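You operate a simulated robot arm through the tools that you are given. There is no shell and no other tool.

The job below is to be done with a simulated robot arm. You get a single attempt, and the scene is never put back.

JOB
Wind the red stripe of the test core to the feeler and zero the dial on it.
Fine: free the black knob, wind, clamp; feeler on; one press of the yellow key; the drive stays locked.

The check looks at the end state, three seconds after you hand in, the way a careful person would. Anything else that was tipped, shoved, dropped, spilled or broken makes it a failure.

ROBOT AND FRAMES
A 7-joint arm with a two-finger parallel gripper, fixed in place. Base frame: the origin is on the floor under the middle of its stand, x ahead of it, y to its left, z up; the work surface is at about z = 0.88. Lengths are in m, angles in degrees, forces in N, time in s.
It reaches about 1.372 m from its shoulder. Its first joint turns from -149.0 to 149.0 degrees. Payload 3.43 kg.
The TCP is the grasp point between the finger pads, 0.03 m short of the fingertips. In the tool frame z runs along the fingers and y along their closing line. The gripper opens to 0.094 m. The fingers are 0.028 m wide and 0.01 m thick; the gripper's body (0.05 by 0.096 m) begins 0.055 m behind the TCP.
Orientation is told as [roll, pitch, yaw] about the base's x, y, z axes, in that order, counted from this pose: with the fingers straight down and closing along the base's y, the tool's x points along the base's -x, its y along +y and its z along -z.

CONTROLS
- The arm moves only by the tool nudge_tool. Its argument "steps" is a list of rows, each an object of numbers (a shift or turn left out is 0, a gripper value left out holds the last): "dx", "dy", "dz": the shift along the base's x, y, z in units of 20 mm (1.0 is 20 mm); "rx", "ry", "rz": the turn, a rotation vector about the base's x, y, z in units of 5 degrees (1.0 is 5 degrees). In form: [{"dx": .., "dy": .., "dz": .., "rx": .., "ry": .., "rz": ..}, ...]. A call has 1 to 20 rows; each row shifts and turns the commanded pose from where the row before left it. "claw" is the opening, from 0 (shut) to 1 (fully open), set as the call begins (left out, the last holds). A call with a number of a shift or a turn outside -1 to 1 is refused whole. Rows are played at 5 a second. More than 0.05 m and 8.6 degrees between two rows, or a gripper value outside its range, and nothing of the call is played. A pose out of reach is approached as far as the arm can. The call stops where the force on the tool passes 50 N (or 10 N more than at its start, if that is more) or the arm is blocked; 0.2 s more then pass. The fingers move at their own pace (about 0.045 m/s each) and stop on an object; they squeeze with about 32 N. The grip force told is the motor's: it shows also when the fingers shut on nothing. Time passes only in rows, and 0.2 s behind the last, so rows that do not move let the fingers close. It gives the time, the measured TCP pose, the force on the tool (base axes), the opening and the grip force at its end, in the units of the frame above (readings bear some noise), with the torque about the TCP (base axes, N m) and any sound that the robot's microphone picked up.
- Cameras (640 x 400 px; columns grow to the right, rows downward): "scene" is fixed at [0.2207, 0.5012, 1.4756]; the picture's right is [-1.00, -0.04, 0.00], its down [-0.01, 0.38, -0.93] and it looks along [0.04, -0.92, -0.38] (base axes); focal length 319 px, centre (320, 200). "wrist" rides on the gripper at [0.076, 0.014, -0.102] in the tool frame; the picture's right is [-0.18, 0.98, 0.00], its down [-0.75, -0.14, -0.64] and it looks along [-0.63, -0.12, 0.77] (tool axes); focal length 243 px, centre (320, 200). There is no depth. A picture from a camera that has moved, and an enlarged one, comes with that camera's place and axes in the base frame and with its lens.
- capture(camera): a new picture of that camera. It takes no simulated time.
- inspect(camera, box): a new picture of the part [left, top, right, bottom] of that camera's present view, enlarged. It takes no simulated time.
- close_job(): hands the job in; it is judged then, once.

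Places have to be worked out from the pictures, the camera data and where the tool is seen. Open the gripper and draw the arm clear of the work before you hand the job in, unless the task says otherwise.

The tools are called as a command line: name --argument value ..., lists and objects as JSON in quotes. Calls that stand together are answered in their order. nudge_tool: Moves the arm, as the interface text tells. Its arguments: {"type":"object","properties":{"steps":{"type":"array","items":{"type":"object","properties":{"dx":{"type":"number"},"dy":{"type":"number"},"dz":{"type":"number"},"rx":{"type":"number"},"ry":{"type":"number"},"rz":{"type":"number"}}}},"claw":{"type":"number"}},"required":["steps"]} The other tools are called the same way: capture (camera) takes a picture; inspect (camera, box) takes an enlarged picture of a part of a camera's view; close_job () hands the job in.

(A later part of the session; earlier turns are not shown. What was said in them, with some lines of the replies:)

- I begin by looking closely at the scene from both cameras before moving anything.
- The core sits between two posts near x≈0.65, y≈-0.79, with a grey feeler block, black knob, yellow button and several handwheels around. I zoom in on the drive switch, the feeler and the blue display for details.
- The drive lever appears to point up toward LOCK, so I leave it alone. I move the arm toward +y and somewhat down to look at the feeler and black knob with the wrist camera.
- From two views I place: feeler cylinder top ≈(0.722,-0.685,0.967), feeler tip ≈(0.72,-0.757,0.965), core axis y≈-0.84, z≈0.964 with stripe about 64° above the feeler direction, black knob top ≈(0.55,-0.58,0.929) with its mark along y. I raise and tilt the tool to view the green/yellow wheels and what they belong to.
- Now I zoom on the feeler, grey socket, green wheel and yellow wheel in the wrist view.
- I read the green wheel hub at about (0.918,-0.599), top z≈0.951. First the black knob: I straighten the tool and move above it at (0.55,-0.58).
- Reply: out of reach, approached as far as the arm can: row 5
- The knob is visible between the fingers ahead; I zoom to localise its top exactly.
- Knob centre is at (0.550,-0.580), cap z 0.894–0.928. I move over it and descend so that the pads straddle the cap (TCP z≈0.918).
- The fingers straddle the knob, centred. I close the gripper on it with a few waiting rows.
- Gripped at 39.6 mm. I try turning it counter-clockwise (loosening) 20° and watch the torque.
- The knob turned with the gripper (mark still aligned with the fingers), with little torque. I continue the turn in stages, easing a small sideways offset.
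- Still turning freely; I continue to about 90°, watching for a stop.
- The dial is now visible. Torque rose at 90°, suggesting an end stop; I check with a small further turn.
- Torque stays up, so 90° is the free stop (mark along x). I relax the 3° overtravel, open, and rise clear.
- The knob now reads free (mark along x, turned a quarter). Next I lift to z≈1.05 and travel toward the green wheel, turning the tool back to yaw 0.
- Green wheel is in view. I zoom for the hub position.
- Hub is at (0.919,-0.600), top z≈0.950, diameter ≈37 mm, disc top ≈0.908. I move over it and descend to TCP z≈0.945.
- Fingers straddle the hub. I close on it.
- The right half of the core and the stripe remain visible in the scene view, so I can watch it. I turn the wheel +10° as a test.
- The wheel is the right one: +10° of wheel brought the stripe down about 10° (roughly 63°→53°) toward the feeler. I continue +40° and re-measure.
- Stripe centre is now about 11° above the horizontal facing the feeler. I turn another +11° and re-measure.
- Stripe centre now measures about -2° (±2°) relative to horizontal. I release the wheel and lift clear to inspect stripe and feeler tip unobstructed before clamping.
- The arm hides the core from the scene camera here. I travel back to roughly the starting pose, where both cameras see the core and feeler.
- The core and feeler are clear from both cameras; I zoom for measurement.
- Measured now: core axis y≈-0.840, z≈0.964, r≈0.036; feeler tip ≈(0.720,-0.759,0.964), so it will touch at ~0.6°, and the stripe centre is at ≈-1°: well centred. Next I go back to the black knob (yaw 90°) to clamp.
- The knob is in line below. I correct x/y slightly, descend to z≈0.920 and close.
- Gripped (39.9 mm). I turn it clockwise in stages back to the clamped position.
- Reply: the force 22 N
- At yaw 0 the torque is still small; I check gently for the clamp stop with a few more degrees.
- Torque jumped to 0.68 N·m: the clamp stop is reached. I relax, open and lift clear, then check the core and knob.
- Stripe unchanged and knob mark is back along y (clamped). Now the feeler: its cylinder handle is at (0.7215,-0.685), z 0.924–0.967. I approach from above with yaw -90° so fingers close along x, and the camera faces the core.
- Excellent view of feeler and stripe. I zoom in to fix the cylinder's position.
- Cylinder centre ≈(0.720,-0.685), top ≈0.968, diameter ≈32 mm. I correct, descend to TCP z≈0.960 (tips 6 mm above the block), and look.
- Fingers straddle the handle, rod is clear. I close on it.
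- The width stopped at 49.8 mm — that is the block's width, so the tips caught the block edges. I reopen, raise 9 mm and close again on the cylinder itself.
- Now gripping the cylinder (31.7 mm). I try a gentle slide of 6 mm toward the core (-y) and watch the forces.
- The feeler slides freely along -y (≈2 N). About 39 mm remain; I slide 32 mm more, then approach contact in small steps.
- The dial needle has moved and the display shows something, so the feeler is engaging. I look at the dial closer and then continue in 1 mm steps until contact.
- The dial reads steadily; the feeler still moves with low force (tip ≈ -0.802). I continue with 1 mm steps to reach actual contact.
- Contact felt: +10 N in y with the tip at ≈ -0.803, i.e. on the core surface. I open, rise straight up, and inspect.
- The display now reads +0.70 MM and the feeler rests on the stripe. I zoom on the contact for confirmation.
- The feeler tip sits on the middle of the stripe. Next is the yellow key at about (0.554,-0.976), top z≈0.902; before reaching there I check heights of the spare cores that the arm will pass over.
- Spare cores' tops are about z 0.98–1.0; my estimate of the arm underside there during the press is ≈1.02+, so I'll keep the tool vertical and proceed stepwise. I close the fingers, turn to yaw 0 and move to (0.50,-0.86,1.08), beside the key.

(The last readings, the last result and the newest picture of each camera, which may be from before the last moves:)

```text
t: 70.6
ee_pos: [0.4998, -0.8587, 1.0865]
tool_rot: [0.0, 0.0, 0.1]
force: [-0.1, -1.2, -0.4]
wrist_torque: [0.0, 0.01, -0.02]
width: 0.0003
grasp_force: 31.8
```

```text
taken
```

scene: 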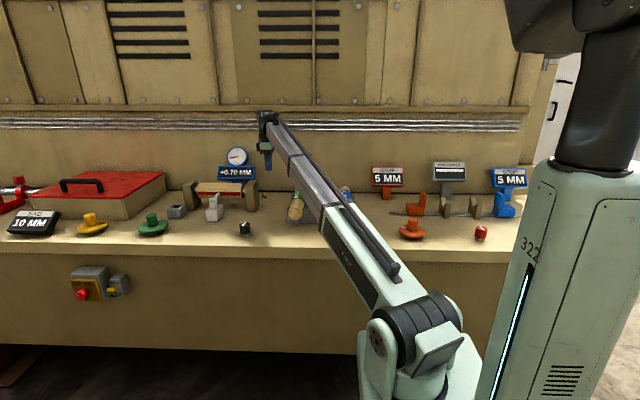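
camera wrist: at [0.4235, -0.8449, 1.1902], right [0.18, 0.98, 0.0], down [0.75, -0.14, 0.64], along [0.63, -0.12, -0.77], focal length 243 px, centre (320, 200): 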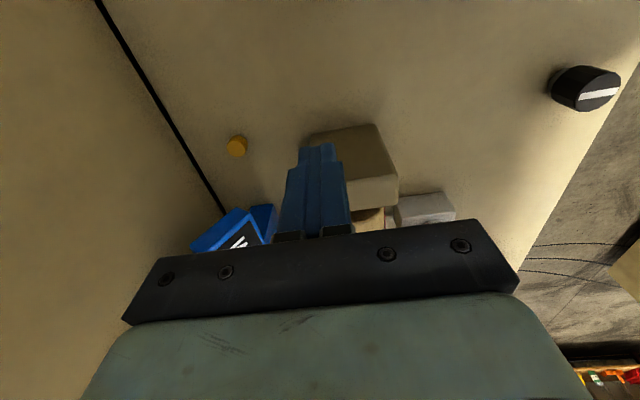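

Button and green core are visible; I zoom to localise the button and the arm's clearance over the green core.

inspect --camera "wrist" --box '[190, 100, 330, 260]'

inspect --camera "scene" --box '[240, 100, 360, 240]'

inspect --camera "scene" --box '[185, 140, 275, 215]'

```text
2.50 times, centred on (260, 180) of wrist
camera zoom: at [0.4235, -0.8449, 1.1902], right [0.18, 0.98, 0.0], down [0.75, -0.14, 0.64], along [0.63, -0.12, -0.77], focal length 606 px, centre (470, 250)
```

zoom: 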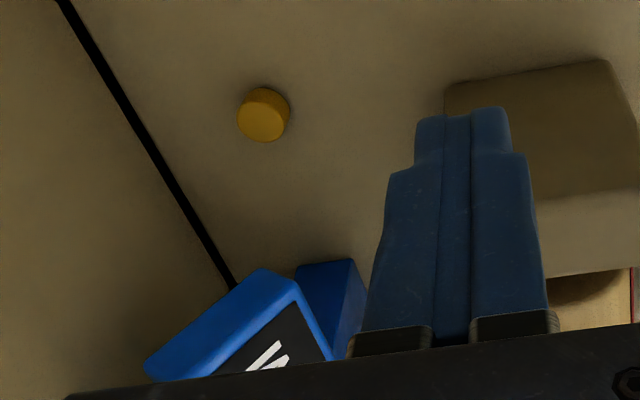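

```text
2.86 times, centred on (300, 170) of scene
camera zoom: at [0.2207, 0.5012, 1.4756], right [-1.0, -0.04, 0.0], down [-0.01, 0.38, -0.93], along [0.04, -0.92, -0.38], focal length 912 px, centre (377, 286)
```

zoom: 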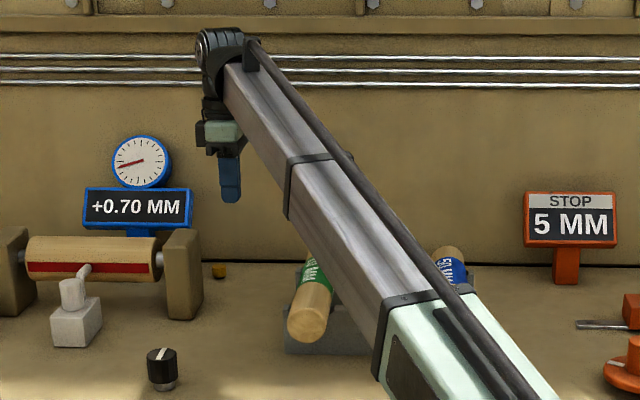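

```text
5.33 times, centred on (230, 178) of scene
camera zoom: at [0.2207, 0.5012, 1.4756], right [-1.0, -0.04, 0.0], down [-0.01, 0.38, -0.93], along [0.04, -0.92, -0.38], focal length 1702 px, centre (800, 320)
```

zoom: 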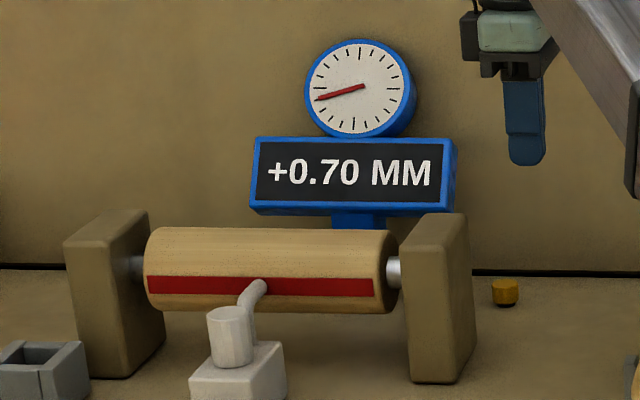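

Button top centre ≈(0.555,-0.980,0.900). The green spare core's top is ≈0.981 and the arm's underside should stay ≈1.01 there, so the press is feasible. I descend beside the key first to TCP z≈0.97.

nudge_tool --steps '[{"dy": -0.5, "dz": -1}, {"dy": -0.5, "dz": -1}, {"dy": -0.5, "dz": -1}, {"dy": -0.5, "dz": -1}, {"dz": -1}, {"dz": -0.8}]' --claw 0

capture --camera "wrist"

inspect --camera "scene" --box '[200, 110, 360, 240]'

```text
t: 72.0
ee_pos: [0.4994, -0.8982, 0.9699]
tool_rot: [0.0, 0.0, 0.0]
force: [-0.3, -0.5, -0.1]
wrist_torque: [0.01, 0.02, 0.01]
width: 0.0
grasp_force: 32.0
```

```text
taken
camera wrist: at [0.4236, -0.8849, 1.0735], right [0.18, 0.98, 0.0], down [0.75, -0.14, 0.64], along [0.63, -0.12, -0.77], focal length 243 px, centre (320, 200)
```

wrist: 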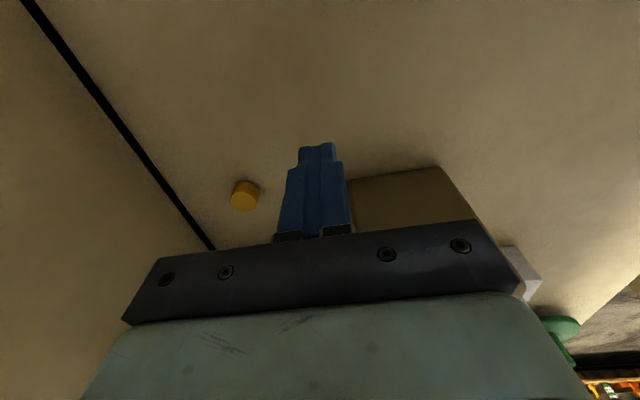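

```text
3.08 times, centred on (280, 175) of scene
camera zoom: at [0.2207, 0.5012, 1.4756], right [-1.0, -0.04, 0.0], down [-0.01, 0.38, -0.93], along [0.04, -0.92, -0.38], focal length 982 px, centre (443, 277)
```

zoom: 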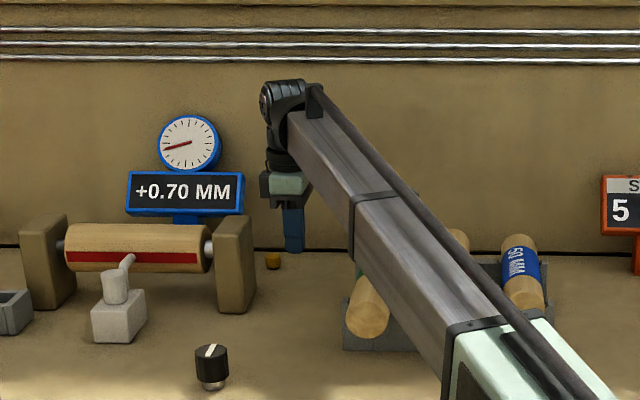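

Refined key centre: (0.554,-0.981). I keep a few mm extra clearance from the display (aim x≈0.551) and move over the key at the current height.

nudge_tool --steps '[{"dx": 0.52, "dy": -0.83}, {"dx": 0.52, "dy": -0.83}, {"dx": 0.52, "dy": -0.83}, {"dx": 0.52, "dy": -0.83}, {"dx": 0.5, "dy": -0.82}]' --claw 0

capture --camera "wrist"

inspect --camera "scene" --box '[200, 120, 300, 220]'

```text
t: 73.2
ee_pos: [0.5518, -0.9814, 0.9713]
tool_rot: [0.0, 0.0, 0.1]
force: [0.5, 0.1, 0.8]
wrist_torque: [0.03, -0.04, -0.02]
width: 0.0001
grasp_force: 31.3
```

```text
taken
camera wrist: at [0.4754, -0.9675, 1.0741], right [0.18, 0.98, 0.0], down [0.75, -0.14, 0.64], along [0.63, -0.12, -0.77], focal length 243 px, centre (320, 200)
```

wrist: 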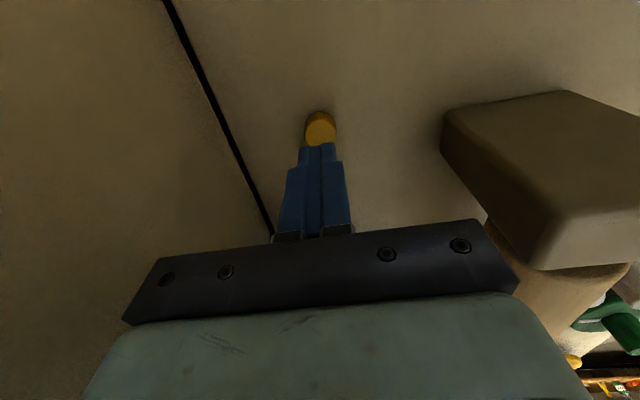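

```text
4.00 times, centred on (250, 170) of scene
camera zoom: at [0.2207, 0.5012, 1.4756], right [-1.0, -0.04, 0.0], down [-0.01, 0.38, -0.93], along [0.04, -0.92, -0.38], focal length 1276 px, centre (600, 320)
```

zoom: 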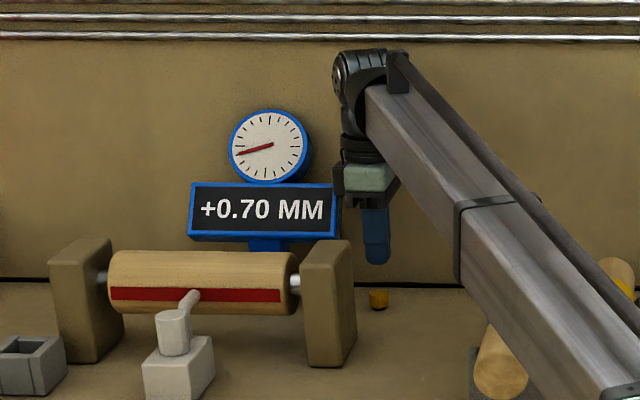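

The key lies directly under the fingertips. Something on the gripper's +x side looks close to the display, so I zoom to judge that gap before descending.

inspect --camera "scene" --box '[235, 145, 275, 200]'

inspect --camera "wrist" --box '[220, 90, 420, 240]'

```text
7.27 times, centred on (255, 172) of scene
camera zoom: at [0.2207, 0.5012, 1.4756], right [-1.0, -0.04, 0.0], down [-0.01, 0.38, -0.93], along [0.04, -0.92, -0.38], focal length 2320 px, centre (793, 400)
```

zoom: 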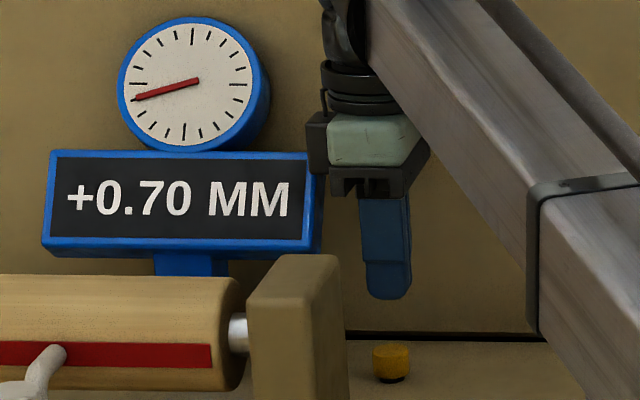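

```text
2.67 times, centred on (320, 165) of wrist
camera zoom: at [0.4754, -0.9675, 1.0741], right [0.18, 0.98, 0.0], down [0.75, -0.14, 0.64], along [0.63, -0.12, -0.77], focal length 647 px, centre (320, 293)
```

zoom: 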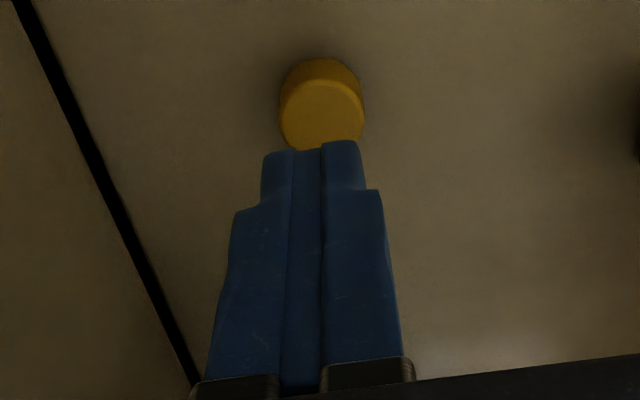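

There is a box on the gripper's +x side that would come within millimetres of the display while pressing. I tilt the tool 15° (top leaning to -x) about y, keeping the tip over the key, to open that gap.

nudge_tool --steps '[{"dx": -0.1, "ry": -1}, {"dx": -0.1, "ry": -1}, {"dx": -0.1, "ry": -1}, {}]' --claw 0

capture --camera "wrist"

inspect --camera "scene" --box '[235, 145, 275, 200]'

inspect --camera "scene" --box '[200, 110, 360, 240]'

```text
t: 74.2
ee_pos: [0.5456, -0.9806, 0.9701]
tool_rot: [0.0, -15.1, 0.0]
force: [0.1, -0.4, -0.4]
wrist_torque: [0.02, -0.02, 0.0]
width: 0.0
grasp_force: 32.1
```

```text
taken
camera wrist: at [0.4454, -0.9673, 1.0509], right [0.18, 0.98, 0.05], down [0.56, -0.14, 0.82], along [0.81, -0.12, -0.58], focal length 243 px, centre (320, 200)
```

wrist: 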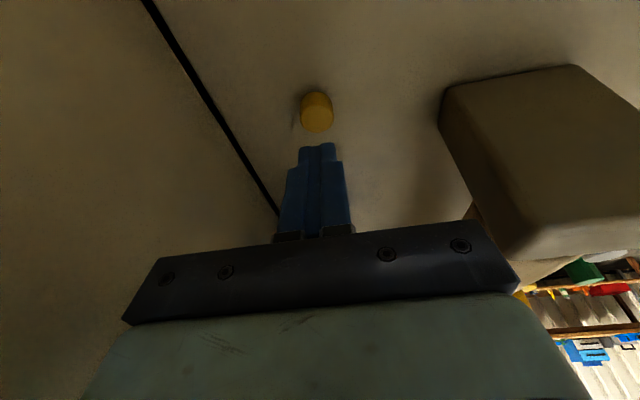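

```text
7.27 times, centred on (255, 172) of scene
camera zoom: at [0.2207, 0.5012, 1.4756], right [-1.0, -0.04, 0.0], down [-0.01, 0.38, -0.93], along [0.04, -0.92, -0.38], focal length 2320 px, centre (793, 400)
```

zoom: 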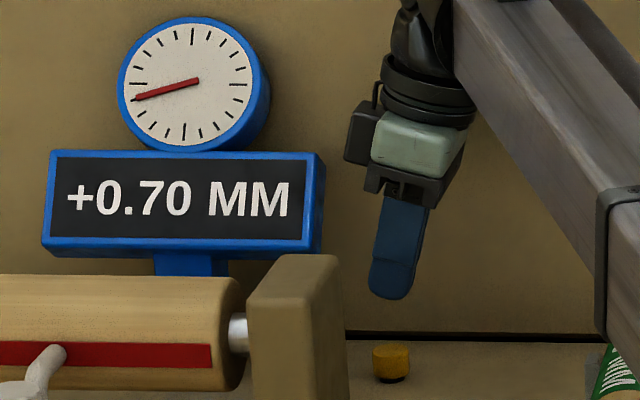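

```text
3.08 times, centred on (280, 175) of scene
camera zoom: at [0.2207, 0.5012, 1.4756], right [-1.0, -0.04, 0.0], down [-0.01, 0.38, -0.93], along [0.04, -0.92, -0.38], focal length 982 px, centre (443, 277)
```

zoom: 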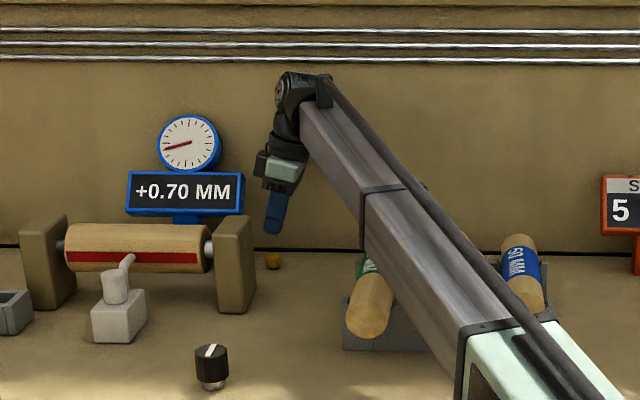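

Clear gap to the display now, and the tip centre (≈0.553,-0.981) is right over the key. I lower to just above it (TCP z≈0.941).

nudge_tool --steps '[{"dz": -0.5}, {"dz": -0.5}, {"dz": -0.45}, {}]' --claw 0

inspect --camera "scene" --box '[235, 155, 275, 205]'

inspect --camera "wrist" --box '[240, 80, 400, 240]'

inspect --camera "scene" --box '[260, 160, 360, 240]'

```text
t: 75.2
ee_pos: [0.5461, -0.9817, 0.9422]
tool_rot: [0.0, -15.0, 0.0]
force: [-0.2, 0.3, -0.1]
wrist_torque: [-0.03, 0.0, -0.03]
width: 0.0002
grasp_force: 31.7
```

```text
8.00 times, centred on (255, 180) of scene
camera zoom: at [0.2207, 0.5012, 1.4756], right [-1.0, -0.04, 0.0], down [-0.01, 0.38, -0.93], along [0.04, -0.92, -0.38], focal length 2552 px, centre (840, 360)
```

zoom: 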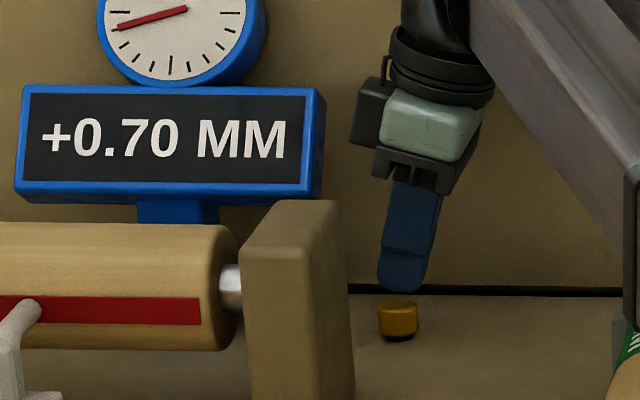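

```text
2.50 times, centred on (320, 160) of wrist
camera zoom: at [0.4454, -0.9674, 1.0224], right [0.18, 0.98, 0.05], down [0.56, -0.14, 0.82], along [0.81, -0.12, -0.58], focal length 606 px, centre (320, 300)
```

zoom: 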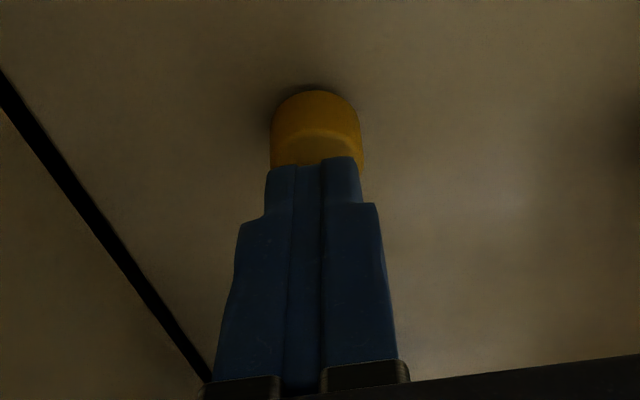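

```text
5.00 times, centred on (310, 200) of scene
camera zoom: at [0.2207, 0.5012, 1.4756], right [-1.0, -0.04, 0.0], down [-0.01, 0.38, -0.93], along [0.04, -0.92, -0.38], focal length 1595 px, centre (370, 200)
```

zoom: 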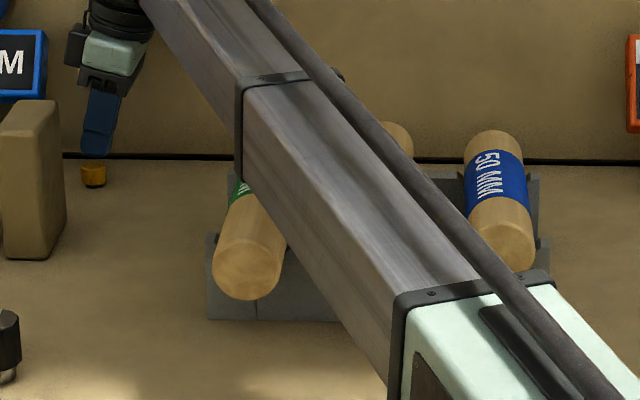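

Tip is about 6 mm above the key, aligned, and the arm stays ≈35 mm above the green core. I step down 2 mm at a time until force/sound shows the press.

nudge_tool --steps '[{"dz": -0.1}, {"dz": -0.1}, {"dz": -0.1}, {"dz": -0.1}]' --claw 0

inspect --camera "scene" --box '[235, 155, 275, 205]'

```text
t: 76.2
ee_pos: [0.5452, -0.9819, 0.9341]
tool_rot: [0.1, -15.0, 0.0]
force: [-0.3, -0.6, -0.8]
wrist_torque: [-0.02, 0.01, 0.0]
width: 0.0
grasp_force: 31.7
```

```text
8.00 times, centred on (255, 180) of scene
camera zoom: at [0.2207, 0.5012, 1.4756], right [-1.0, -0.04, 0.0], down [-0.01, 0.38, -0.93], along [0.04, -0.92, -0.38], focal length 2552 px, centre (840, 360)
```

zoom: 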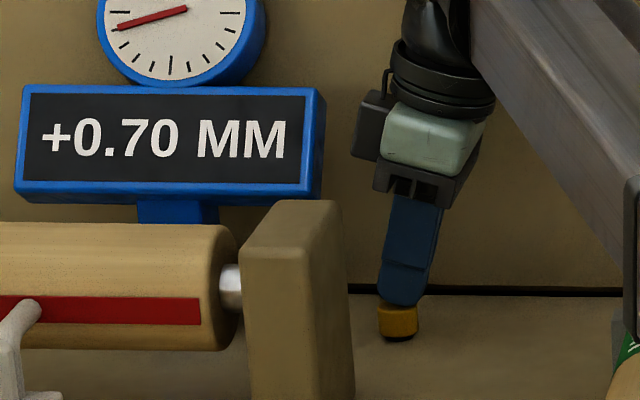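

The tip is just about touching. I press further, 2 mm per row, in one continuous motion.

nudge_tool --steps '[{"dz": -0.1}, {"dz": -0.1}]' --claw 0

inspect --camera "scene" --box '[235, 155, 275, 205]'

```text
t: 76.8
ee_pos: [0.5461, -0.9811, 0.9305]
tool_rot: [0.0, -15.0, -0.1]
force: [0.1, -0.5, 3.2]
wrist_torque: [-0.03, -0.01, 0.03]
width: 0.0
grasp_force: 32.2
heard: click
```

```text
8.00 times, centred on (255, 180) of scene
camera zoom: at [0.2207, 0.5012, 1.4756], right [-1.0, -0.04, 0.0], down [-0.01, 0.38, -0.93], along [0.04, -0.92, -0.38], focal length 2552 px, centre (840, 360)
```

zoom: 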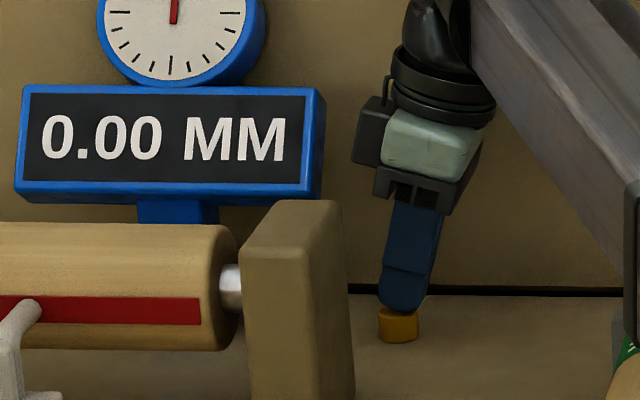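

A click was heard, the display reads 0.00 MM and the needle is at zero: one press done. I lift straight off the key and check that it stays.

nudge_tool --steps '[{"dz": 0.5}, {"dz": 0.5}, {"dz": 0.5}, {"dz": 0.5}]' --claw 0

nudge_tool --steps '[{"dx": -0.8, "dy": 0.6}, {"dx": -0.8, "dy": 0.6}, {"dx": -0.5, "dy": 0.6, "dz": 0.2}, {"dy": 0.6, "dz": 0.6}, {"dy": 0.8, "dz": 1, "ry": 1}, {"dy": 0.8, "dz": 1, "ry": 1}, {"dy": 0.8, "dz": 1, "ry": 1}, {"dz": 1}, {"dz": 1}]' --claw 0

capture --camera "scene"

inspect --camera "scene" --box '[185, 140, 275, 215]'

```text
t: 77.8
ee_pos: [0.5462, -0.9807, 0.9689]
tool_rot: [0.0, -15.0, 0.0]
force: [1.0, -0.5, -0.3]
wrist_torque: [-0.01, 0.02, -0.01]
width: 0.0
grasp_force: 31.6
```

```text
t: 79.8
ee_pos: [0.5032, -0.8863, 1.0863]
tool_rot: [0.0, 0.0, 0.0]
force: [-0.5, 0.4, 0.0]
wrist_torque: [0.02, 0.02, -0.03]
width: 0.0
grasp_force: 32.0
```

```text
taken
```

scene: 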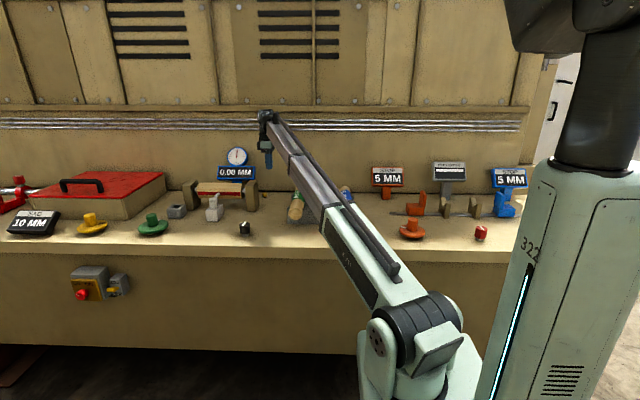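

```text
5.33 times, centred on (230, 178) of scene
camera zoom: at [0.2207, 0.5012, 1.4756], right [-1.0, -0.04, 0.0], down [-0.01, 0.38, -0.93], along [0.04, -0.92, -0.38], focal length 1702 px, centre (800, 320)
```

zoom: 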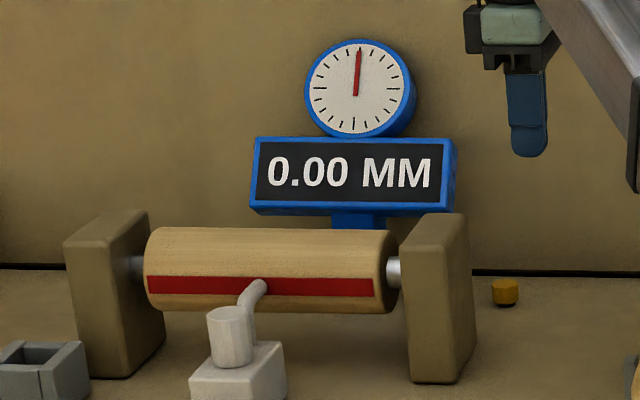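

The dial holds 0.00 MM with the needle up, stripe under the feeler, and the key back up. I raise the arm, draw it clear and open the gripper, then check everything once more.

nudge_tool --steps '[{"dz": 1}, {"dz": 1}, {"dz": 1}, {"dz": 1}, {"dy": 0.8, "dx": 0.3, "dz": 0.5}, {"dy": 0.8, "dx": 0.3}, {"dy": 0.8, "dx": 0.3}, {"dy": 0.8, "dx": 0.3}, {"dy": 0.8, "dx": 0.3}, {"dy": 0.8, "dx": 0.3}, {}, {}]' --claw 1

capture --camera "scene"

capture --camera "wrist"

inspect --camera "scene" --box '[185, 140, 275, 240]'

inspect --camera "scene" --box '[60, 255, 140, 305]'

inspect --camera "scene" --box '[270, 170, 380, 240]'

```text
t: 82.4
ee_pos: [0.5394, -0.7891, 1.1764]
tool_rot: [0.0, -0.1, 0.0]
force: [0.0, 0.2, 0.4]
wrist_torque: [-0.02, 0.0, 0.03]
width: 0.0941
grasp_force: 0.0
```

```text
taken
```

scene: 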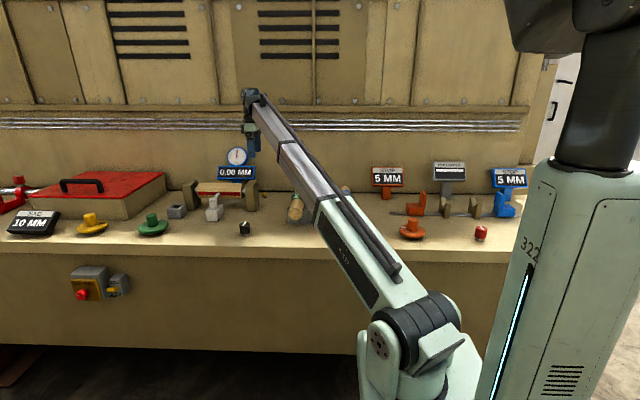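

```text
taken
camera wrist: at [0.4633, -0.775, 1.279], right [0.18, 0.98, 0.0], down [0.75, -0.14, 0.64], along [0.63, -0.12, -0.77], focal length 243 px, centre (320, 200)
```

wrist: 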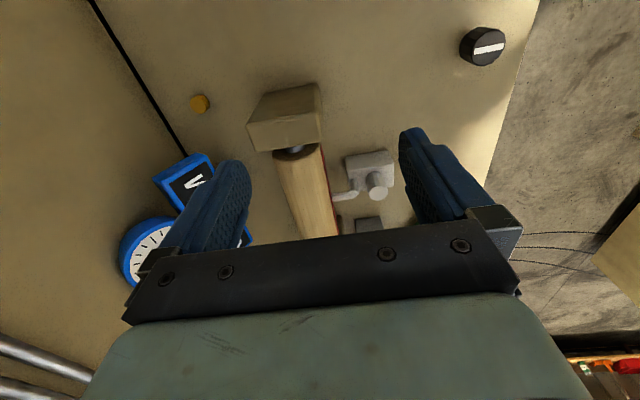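

```text
4.00 times, centred on (230, 190) of scene
camera zoom: at [0.2207, 0.5012, 1.4756], right [-1.0, -0.04, 0.0], down [-0.01, 0.38, -0.93], along [0.04, -0.92, -0.38], focal length 1276 px, centre (680, 240)
```

zoom: 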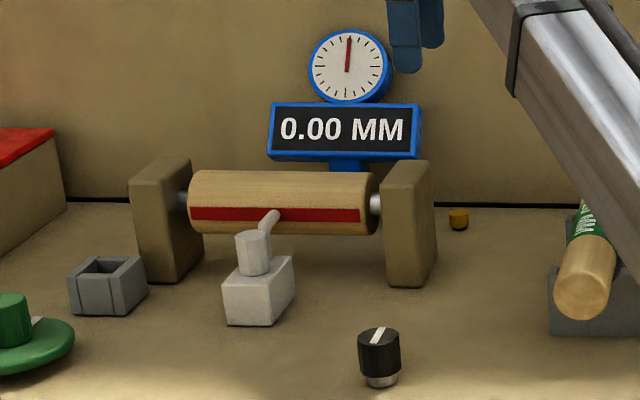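

```text
8.00 times, centred on (100, 280) of scene
camera zoom: at [0.2207, 0.5012, 1.4756], right [-1.0, -0.04, 0.0], down [-0.01, 0.38, -0.93], along [0.04, -0.92, -0.38], focal length 2552 px, centre (2080, -440)
```

zoom: 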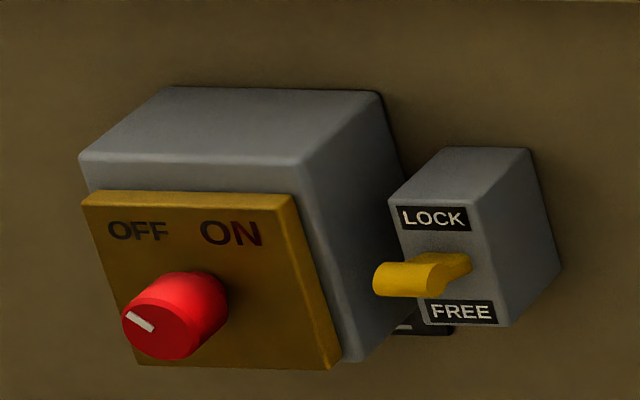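

```text
5.71 times, centred on (325, 205) of scene
camera zoom: at [0.2207, 0.5012, 1.4756], right [-1.0, -0.04, 0.0], down [-0.01, 0.38, -0.93], along [0.04, -0.92, -0.38], focal length 1823 px, centre (291, 171)
```

zoom: 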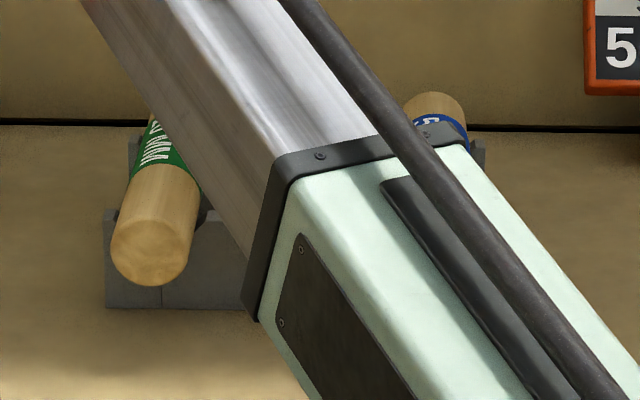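

Everything is as wanted: 0.00 MM, stripe under the feeler, knob clamped, drive lever untouched, nothing else disturbed. I draw the arm a bit further clear of the station before handing in.

nudge_tool --steps '[{"dy": 1, "dx": 0.3}, {"dy": 1, "dx": 0.3}, {"dy": 1, "dx": 0.3}, {"dy": 1, "dx": 0.3}, {"dy": 1, "dx": 0.3}, {}, {}]' --claw 1

inspect --camera "scene" --box '[185, 140, 275, 240]'

```text
t: 84.0
ee_pos: [0.569, -0.6892, 1.1757]
tool_rot: [0.0, 0.0, 0.0]
force: [0.1, 0.0, 0.0]
wrist_torque: [-0.01, -0.01, 0.02]
width: 0.0937
grasp_force: 0.0
```

```text
4.00 times, centred on (230, 190) of scene
camera zoom: at [0.2207, 0.5012, 1.4756], right [-1.0, -0.04, 0.0], down [-0.01, 0.38, -0.93], along [0.04, -0.92, -0.38], focal length 1276 px, centre (680, 240)
```

zoom: 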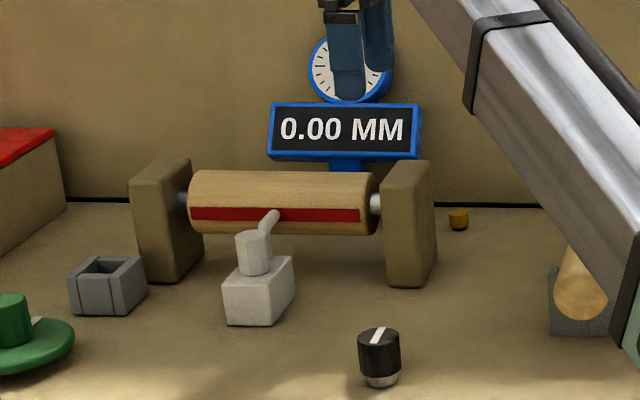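

The display still reads 0.00 MM, the feeler is on the stripe, the knob is clamped, and the arm is clear with the gripper open. I hand in the job.

close_job

```text
The job is handed in.
```

The red stripe is wound to the feeler and the dial is zeroed on it; I handed the job in with the display at 0.00 MM and the needle straight up.

- **Winding:** I freed the black knob with a quarter turn and wound the core about 61° with the green handwheel. I then turned the knob back to its clamp stop. The stripe centre is within about 2° of the feeler tip.
- **Feeler:** It slid freely up to the core. I felt it touch at about 10 N, and the display came up at +0.70 MM.
- **Zeroing:** One press of the yellow key gave a click, and the reading went to 0.00 MM and stayed there.
- **Drive:** I did not touch the LOCK/FREE lever or the OFF/ON knob. The lever looked to be at LOCK at the start and is unchanged.

I saw nothing else moved or knocked in the pictures I took before handing in. The gripper is open and the arm is drawn clear.
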